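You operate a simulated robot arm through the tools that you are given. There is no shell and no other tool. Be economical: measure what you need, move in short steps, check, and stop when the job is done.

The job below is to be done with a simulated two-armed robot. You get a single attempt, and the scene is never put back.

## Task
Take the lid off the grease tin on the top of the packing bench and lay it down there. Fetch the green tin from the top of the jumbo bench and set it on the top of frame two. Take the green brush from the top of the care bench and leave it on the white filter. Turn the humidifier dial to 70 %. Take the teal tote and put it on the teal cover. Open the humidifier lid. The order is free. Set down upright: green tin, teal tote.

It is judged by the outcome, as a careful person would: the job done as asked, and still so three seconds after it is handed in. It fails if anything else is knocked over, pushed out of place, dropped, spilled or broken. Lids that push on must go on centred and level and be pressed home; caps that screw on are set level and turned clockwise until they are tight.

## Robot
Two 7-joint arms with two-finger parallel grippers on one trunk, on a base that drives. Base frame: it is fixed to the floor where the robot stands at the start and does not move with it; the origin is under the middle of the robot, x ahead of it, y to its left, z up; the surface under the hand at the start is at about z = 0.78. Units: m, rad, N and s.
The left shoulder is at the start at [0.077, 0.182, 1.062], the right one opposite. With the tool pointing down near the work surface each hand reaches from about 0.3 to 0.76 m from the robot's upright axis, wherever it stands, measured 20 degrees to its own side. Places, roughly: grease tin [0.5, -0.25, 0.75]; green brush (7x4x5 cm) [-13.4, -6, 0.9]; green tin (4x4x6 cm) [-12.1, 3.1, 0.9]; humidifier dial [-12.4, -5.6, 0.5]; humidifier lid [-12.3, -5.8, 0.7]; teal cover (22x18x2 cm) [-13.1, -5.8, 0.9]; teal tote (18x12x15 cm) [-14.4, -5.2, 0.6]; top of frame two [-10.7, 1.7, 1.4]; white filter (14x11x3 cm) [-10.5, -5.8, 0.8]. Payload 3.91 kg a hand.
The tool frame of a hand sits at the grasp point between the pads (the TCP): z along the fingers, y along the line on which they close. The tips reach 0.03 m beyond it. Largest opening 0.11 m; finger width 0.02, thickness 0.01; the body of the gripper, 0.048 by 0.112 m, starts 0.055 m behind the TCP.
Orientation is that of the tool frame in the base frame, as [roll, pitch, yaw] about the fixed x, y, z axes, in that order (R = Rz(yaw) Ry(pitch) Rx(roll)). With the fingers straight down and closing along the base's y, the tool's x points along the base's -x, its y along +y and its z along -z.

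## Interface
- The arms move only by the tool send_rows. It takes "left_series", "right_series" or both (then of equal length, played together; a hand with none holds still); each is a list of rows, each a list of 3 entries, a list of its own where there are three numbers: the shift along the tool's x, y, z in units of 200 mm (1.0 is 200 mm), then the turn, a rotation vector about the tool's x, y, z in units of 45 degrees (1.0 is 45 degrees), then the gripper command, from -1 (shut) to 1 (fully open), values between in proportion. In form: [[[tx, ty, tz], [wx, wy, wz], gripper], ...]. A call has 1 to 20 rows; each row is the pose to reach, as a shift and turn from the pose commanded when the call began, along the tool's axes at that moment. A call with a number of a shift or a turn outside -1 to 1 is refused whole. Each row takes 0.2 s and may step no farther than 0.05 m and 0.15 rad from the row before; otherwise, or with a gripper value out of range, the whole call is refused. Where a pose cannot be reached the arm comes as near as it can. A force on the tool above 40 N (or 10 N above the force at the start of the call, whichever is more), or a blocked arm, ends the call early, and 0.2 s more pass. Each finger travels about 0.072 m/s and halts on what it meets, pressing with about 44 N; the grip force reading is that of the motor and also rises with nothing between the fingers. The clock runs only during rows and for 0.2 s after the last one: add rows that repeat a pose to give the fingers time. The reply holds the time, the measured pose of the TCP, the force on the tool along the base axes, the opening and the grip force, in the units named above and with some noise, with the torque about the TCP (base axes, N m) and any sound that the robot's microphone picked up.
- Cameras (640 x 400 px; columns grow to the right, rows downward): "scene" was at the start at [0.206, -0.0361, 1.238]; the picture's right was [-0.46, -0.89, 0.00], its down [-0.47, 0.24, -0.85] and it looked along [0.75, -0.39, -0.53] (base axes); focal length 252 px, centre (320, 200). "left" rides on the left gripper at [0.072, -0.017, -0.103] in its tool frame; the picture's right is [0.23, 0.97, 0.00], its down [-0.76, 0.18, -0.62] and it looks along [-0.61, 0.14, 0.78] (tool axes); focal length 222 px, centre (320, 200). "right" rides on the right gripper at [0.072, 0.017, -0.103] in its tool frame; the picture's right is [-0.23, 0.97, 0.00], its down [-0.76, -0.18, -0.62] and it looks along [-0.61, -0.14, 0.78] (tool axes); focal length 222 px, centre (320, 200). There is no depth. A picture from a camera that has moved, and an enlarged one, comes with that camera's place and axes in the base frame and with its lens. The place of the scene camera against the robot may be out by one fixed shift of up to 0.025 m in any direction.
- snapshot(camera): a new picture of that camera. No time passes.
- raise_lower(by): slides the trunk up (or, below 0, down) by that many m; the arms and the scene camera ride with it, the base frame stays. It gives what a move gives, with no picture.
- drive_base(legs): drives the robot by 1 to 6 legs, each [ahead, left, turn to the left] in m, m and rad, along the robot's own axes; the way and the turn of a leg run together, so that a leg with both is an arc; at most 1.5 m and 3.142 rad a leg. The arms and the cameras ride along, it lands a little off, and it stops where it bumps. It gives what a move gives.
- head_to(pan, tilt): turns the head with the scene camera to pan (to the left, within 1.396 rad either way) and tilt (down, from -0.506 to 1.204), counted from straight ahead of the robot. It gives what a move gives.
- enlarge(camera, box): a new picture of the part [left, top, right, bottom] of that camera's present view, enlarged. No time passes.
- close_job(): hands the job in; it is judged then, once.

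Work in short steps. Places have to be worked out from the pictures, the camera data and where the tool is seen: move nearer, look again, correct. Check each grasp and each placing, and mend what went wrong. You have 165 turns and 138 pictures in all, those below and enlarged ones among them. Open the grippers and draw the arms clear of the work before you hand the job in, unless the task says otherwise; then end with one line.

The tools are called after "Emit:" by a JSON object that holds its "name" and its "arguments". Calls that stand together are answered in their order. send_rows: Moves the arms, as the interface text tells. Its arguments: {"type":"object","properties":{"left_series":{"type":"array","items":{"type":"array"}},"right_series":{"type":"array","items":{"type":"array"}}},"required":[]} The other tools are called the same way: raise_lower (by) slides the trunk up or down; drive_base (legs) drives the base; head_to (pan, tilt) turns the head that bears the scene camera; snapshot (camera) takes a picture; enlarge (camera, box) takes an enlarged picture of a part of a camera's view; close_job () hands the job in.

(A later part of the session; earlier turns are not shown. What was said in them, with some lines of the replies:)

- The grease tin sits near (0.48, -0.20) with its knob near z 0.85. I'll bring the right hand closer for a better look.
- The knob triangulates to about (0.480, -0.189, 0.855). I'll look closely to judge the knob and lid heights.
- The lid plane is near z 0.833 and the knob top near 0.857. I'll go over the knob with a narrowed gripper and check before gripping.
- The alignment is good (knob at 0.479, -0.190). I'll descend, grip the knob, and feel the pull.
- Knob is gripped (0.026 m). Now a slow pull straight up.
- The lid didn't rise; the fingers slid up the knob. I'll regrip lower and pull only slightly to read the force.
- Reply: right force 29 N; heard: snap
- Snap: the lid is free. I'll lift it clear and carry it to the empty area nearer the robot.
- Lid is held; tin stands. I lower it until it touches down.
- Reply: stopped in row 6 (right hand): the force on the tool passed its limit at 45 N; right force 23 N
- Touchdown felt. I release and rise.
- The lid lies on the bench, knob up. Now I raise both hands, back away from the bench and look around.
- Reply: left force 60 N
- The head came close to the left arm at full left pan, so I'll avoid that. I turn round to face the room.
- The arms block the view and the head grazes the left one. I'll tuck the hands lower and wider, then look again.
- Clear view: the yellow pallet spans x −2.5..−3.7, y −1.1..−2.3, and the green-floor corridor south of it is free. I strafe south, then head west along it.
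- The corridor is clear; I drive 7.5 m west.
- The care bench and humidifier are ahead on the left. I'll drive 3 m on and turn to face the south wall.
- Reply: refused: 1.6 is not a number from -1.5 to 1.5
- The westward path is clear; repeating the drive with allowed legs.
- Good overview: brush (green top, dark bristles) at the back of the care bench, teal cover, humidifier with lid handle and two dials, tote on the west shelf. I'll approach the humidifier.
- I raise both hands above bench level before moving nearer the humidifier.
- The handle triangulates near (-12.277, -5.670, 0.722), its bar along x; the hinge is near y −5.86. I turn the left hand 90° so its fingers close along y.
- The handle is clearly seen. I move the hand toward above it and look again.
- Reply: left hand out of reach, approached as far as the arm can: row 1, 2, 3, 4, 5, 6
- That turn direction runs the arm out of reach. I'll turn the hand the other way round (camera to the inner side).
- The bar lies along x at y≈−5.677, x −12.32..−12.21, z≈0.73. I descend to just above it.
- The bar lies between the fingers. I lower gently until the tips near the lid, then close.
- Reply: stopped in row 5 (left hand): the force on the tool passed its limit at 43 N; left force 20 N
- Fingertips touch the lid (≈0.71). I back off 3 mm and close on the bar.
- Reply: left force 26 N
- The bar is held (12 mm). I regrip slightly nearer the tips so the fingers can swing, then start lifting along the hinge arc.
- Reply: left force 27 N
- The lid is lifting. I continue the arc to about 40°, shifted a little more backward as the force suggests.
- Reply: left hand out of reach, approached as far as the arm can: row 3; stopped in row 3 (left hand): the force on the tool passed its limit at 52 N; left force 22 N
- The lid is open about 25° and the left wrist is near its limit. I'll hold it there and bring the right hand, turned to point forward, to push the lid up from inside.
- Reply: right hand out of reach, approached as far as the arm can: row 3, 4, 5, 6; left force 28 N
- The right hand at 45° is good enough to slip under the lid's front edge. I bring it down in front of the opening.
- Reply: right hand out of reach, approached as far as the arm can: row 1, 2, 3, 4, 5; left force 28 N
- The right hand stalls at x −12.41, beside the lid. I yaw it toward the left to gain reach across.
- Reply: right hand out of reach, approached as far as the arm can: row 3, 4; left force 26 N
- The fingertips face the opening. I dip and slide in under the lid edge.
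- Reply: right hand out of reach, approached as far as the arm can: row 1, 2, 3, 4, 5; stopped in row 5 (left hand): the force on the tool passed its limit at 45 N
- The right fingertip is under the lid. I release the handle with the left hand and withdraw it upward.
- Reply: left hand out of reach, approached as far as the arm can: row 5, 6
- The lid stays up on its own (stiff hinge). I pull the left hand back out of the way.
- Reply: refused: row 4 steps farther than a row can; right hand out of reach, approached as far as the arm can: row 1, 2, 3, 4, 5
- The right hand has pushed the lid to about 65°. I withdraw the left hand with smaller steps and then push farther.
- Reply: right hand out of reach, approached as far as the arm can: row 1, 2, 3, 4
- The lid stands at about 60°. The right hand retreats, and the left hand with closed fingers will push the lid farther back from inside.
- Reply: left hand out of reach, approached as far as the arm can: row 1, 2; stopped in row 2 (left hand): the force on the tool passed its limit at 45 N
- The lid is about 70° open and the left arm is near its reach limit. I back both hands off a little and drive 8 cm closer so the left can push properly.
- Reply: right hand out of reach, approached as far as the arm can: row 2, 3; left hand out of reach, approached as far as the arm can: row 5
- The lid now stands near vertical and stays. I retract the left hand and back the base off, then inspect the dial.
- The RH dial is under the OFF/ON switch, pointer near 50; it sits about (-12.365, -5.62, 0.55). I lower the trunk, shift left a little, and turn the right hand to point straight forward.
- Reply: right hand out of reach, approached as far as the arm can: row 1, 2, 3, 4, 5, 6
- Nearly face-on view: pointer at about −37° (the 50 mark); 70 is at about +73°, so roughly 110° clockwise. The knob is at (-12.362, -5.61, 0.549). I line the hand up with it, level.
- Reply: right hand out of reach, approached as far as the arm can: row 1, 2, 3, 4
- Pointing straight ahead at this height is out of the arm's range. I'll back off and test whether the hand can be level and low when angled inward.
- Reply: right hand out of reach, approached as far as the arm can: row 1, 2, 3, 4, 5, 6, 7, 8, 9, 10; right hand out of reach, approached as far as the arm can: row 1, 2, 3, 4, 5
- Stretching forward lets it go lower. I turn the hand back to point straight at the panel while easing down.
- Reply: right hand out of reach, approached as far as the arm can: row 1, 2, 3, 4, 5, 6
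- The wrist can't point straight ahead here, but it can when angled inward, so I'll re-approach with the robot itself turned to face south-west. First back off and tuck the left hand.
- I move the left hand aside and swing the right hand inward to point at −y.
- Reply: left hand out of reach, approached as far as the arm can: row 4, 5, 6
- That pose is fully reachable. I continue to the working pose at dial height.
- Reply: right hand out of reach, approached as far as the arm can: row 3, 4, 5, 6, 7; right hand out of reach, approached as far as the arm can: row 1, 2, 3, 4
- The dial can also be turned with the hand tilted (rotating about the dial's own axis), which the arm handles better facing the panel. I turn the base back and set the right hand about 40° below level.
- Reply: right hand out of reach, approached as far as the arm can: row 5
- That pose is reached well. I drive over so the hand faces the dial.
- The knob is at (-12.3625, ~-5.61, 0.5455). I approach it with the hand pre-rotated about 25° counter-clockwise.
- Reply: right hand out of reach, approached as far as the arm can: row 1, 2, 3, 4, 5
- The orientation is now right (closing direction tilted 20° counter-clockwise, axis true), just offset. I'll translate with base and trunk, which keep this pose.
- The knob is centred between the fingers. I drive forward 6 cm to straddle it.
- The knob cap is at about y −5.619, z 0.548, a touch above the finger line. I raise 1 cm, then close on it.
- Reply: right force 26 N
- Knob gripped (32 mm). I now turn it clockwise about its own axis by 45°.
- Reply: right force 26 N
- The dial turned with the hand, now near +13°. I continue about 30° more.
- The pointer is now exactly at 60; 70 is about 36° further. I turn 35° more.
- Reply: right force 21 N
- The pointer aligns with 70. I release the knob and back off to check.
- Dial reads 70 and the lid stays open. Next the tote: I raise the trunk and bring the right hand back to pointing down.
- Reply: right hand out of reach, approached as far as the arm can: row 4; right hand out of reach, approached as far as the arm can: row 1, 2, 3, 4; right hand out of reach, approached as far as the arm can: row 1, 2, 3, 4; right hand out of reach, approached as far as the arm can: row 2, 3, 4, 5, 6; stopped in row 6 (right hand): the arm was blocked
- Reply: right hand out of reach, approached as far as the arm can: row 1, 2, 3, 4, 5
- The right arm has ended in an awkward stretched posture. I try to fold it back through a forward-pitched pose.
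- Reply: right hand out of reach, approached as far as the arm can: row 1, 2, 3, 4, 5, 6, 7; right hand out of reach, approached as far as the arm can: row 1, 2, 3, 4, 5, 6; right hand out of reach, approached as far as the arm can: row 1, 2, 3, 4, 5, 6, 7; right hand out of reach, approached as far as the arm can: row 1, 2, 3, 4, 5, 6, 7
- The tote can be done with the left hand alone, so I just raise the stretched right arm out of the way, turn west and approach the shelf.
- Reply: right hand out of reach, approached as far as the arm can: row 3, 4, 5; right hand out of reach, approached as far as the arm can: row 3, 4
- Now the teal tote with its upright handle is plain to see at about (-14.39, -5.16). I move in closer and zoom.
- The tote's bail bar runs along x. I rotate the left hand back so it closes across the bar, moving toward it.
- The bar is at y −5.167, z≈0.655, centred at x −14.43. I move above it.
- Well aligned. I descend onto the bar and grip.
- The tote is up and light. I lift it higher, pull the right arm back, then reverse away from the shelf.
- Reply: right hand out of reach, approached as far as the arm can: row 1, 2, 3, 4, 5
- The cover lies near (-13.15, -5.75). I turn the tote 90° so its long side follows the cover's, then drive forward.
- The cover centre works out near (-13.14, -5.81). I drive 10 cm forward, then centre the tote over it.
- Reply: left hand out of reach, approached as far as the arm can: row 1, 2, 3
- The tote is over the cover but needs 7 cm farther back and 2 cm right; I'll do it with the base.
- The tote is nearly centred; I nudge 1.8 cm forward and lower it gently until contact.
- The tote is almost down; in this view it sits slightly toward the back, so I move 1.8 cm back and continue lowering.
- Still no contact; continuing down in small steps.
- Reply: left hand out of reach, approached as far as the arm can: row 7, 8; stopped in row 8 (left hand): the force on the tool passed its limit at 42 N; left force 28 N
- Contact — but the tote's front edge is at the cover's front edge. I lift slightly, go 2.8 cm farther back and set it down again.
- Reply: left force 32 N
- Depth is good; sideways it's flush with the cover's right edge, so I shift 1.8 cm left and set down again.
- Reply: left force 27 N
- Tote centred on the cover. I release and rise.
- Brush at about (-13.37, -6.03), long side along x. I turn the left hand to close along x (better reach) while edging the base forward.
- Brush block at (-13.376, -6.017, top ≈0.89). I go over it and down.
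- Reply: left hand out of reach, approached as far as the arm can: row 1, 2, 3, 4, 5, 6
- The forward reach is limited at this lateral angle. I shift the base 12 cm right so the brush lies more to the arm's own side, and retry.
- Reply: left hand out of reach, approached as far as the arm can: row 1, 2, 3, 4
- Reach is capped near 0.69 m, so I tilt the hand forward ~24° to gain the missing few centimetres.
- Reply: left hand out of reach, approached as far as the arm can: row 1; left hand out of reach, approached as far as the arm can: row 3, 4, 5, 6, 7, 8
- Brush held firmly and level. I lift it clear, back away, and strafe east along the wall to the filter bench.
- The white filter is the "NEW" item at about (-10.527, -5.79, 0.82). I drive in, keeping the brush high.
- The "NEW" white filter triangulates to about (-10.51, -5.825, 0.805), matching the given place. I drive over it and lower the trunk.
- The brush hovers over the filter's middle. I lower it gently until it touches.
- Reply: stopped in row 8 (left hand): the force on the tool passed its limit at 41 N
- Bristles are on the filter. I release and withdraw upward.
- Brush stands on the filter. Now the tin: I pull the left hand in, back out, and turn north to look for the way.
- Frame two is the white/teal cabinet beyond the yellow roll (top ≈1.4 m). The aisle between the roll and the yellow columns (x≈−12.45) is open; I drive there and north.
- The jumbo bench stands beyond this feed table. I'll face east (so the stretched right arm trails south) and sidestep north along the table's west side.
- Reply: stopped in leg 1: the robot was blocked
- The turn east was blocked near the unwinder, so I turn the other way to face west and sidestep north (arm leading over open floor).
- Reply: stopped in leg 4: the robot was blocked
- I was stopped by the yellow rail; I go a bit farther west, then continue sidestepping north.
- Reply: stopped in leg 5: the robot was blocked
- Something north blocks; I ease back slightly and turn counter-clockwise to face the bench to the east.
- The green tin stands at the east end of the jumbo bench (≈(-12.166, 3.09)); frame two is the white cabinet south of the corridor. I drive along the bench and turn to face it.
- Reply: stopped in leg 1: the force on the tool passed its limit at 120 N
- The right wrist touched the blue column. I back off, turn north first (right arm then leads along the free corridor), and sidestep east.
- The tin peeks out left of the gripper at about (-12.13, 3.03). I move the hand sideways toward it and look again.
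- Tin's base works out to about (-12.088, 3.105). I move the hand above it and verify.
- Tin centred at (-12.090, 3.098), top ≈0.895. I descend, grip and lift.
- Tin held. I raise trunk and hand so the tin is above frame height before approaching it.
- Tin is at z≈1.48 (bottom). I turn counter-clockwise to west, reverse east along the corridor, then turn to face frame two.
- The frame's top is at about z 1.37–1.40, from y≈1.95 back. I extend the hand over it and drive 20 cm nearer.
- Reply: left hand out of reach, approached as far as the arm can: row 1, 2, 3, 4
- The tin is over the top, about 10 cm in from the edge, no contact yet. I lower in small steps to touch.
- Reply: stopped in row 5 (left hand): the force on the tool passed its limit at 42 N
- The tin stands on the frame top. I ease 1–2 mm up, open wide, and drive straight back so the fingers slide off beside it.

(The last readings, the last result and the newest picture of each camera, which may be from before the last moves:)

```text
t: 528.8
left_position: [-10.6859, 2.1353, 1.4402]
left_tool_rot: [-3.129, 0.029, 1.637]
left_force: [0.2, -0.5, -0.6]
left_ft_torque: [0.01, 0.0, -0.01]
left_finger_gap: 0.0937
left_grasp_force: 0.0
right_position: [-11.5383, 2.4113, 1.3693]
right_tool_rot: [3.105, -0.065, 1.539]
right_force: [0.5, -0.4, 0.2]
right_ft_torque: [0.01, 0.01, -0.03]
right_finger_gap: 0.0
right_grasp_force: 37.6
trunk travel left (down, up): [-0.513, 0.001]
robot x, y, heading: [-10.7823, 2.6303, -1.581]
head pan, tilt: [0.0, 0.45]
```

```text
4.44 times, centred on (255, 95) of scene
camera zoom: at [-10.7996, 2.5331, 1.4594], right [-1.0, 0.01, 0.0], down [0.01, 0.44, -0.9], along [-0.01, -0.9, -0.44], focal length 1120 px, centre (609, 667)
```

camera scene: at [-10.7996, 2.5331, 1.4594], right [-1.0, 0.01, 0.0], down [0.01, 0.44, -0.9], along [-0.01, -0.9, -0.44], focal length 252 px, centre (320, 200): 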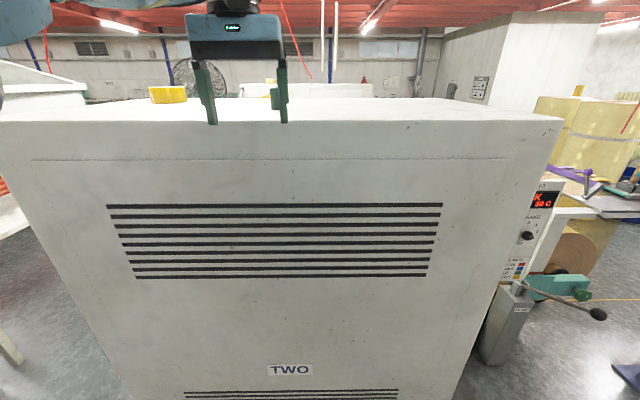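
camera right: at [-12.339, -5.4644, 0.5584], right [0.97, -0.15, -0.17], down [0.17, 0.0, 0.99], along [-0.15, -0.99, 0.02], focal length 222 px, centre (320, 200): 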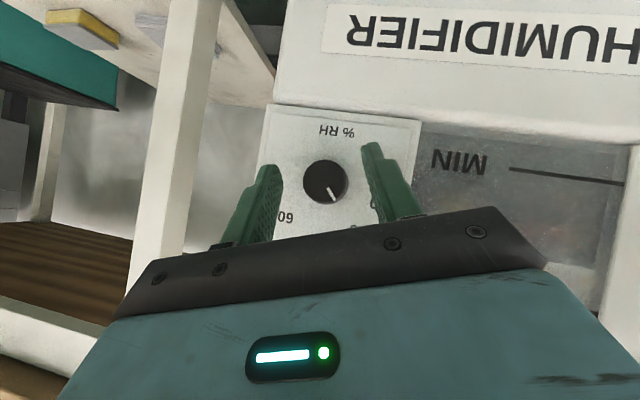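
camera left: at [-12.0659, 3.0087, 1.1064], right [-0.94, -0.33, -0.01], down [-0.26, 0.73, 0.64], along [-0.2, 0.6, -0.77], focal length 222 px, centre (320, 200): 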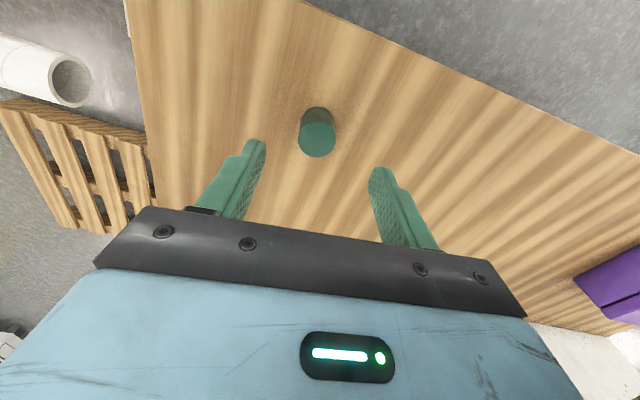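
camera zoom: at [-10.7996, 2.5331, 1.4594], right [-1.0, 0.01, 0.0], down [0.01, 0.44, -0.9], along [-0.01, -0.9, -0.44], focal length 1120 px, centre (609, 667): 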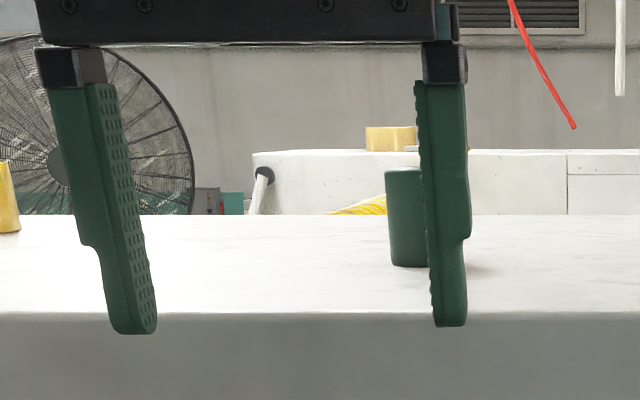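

The tin stands upright on frame two and all other jobs are done. I open both grippers and draw the left hand back slightly before handing in.

Emit:
{"name": "send_rows", "arguments": {"left_series": [[[0.1, 0, 0], [0, 0, 0], 1], [[0.2, 0, 0], [0, 0, 0], 1], [[0.2, 0, 0], [0, 0, 0], 1], [[0.2, 0, 0], [0, 0, 0], 1], [[0.2, 0, 0], [0, 0, 0], 1]], "right_series": [[[0, 0, 0], [0, 0, 0], 0], [[0, 0, 0], [0, 0, 0], 1], [[0, 0, 0], [0, 0, 0], 1], [[0, 0, 0], [0, 0, 0], 1], [[0, 0, 0], [0, 0, 0], 1]]}}

Emit:
{"name": "close_job", "arguments": {}}

```text
t: 530.0
left_position: [-10.687, 2.1771, 1.4406]
left_tool_rot: [-3.13, 0.031, 1.635]
left_force: [0.0, -0.4, 0.6]
left_ft_torque: [0.0, -0.01, 0.0]
left_finger_gap: 0.1101
left_grasp_force: 0.0
right_position: [-11.5381, 2.412, 1.3708]
right_tool_rot: [3.105, -0.064, 1.54]
right_force: [1.4, 0.0, -0.2]
right_ft_torque: [-0.02, -0.04, -0.01]
right_finger_gap: 0.1099
right_grasp_force: 0.1
trunk travel left (down, up): [-0.513, 0.001]
robot x, y, heading: [-10.7859, 2.6325, -1.582]
head pan, tilt: [0.0, 0.45]
```

```text
The job is handed in.
```

All six parts are done and the job is handed in; along the way the right wrist hit the blue column by the jumbo bench once (about 120 N) and the base was stopped by an obstacle three other times near there, and I saw nothing knocked over or moved.
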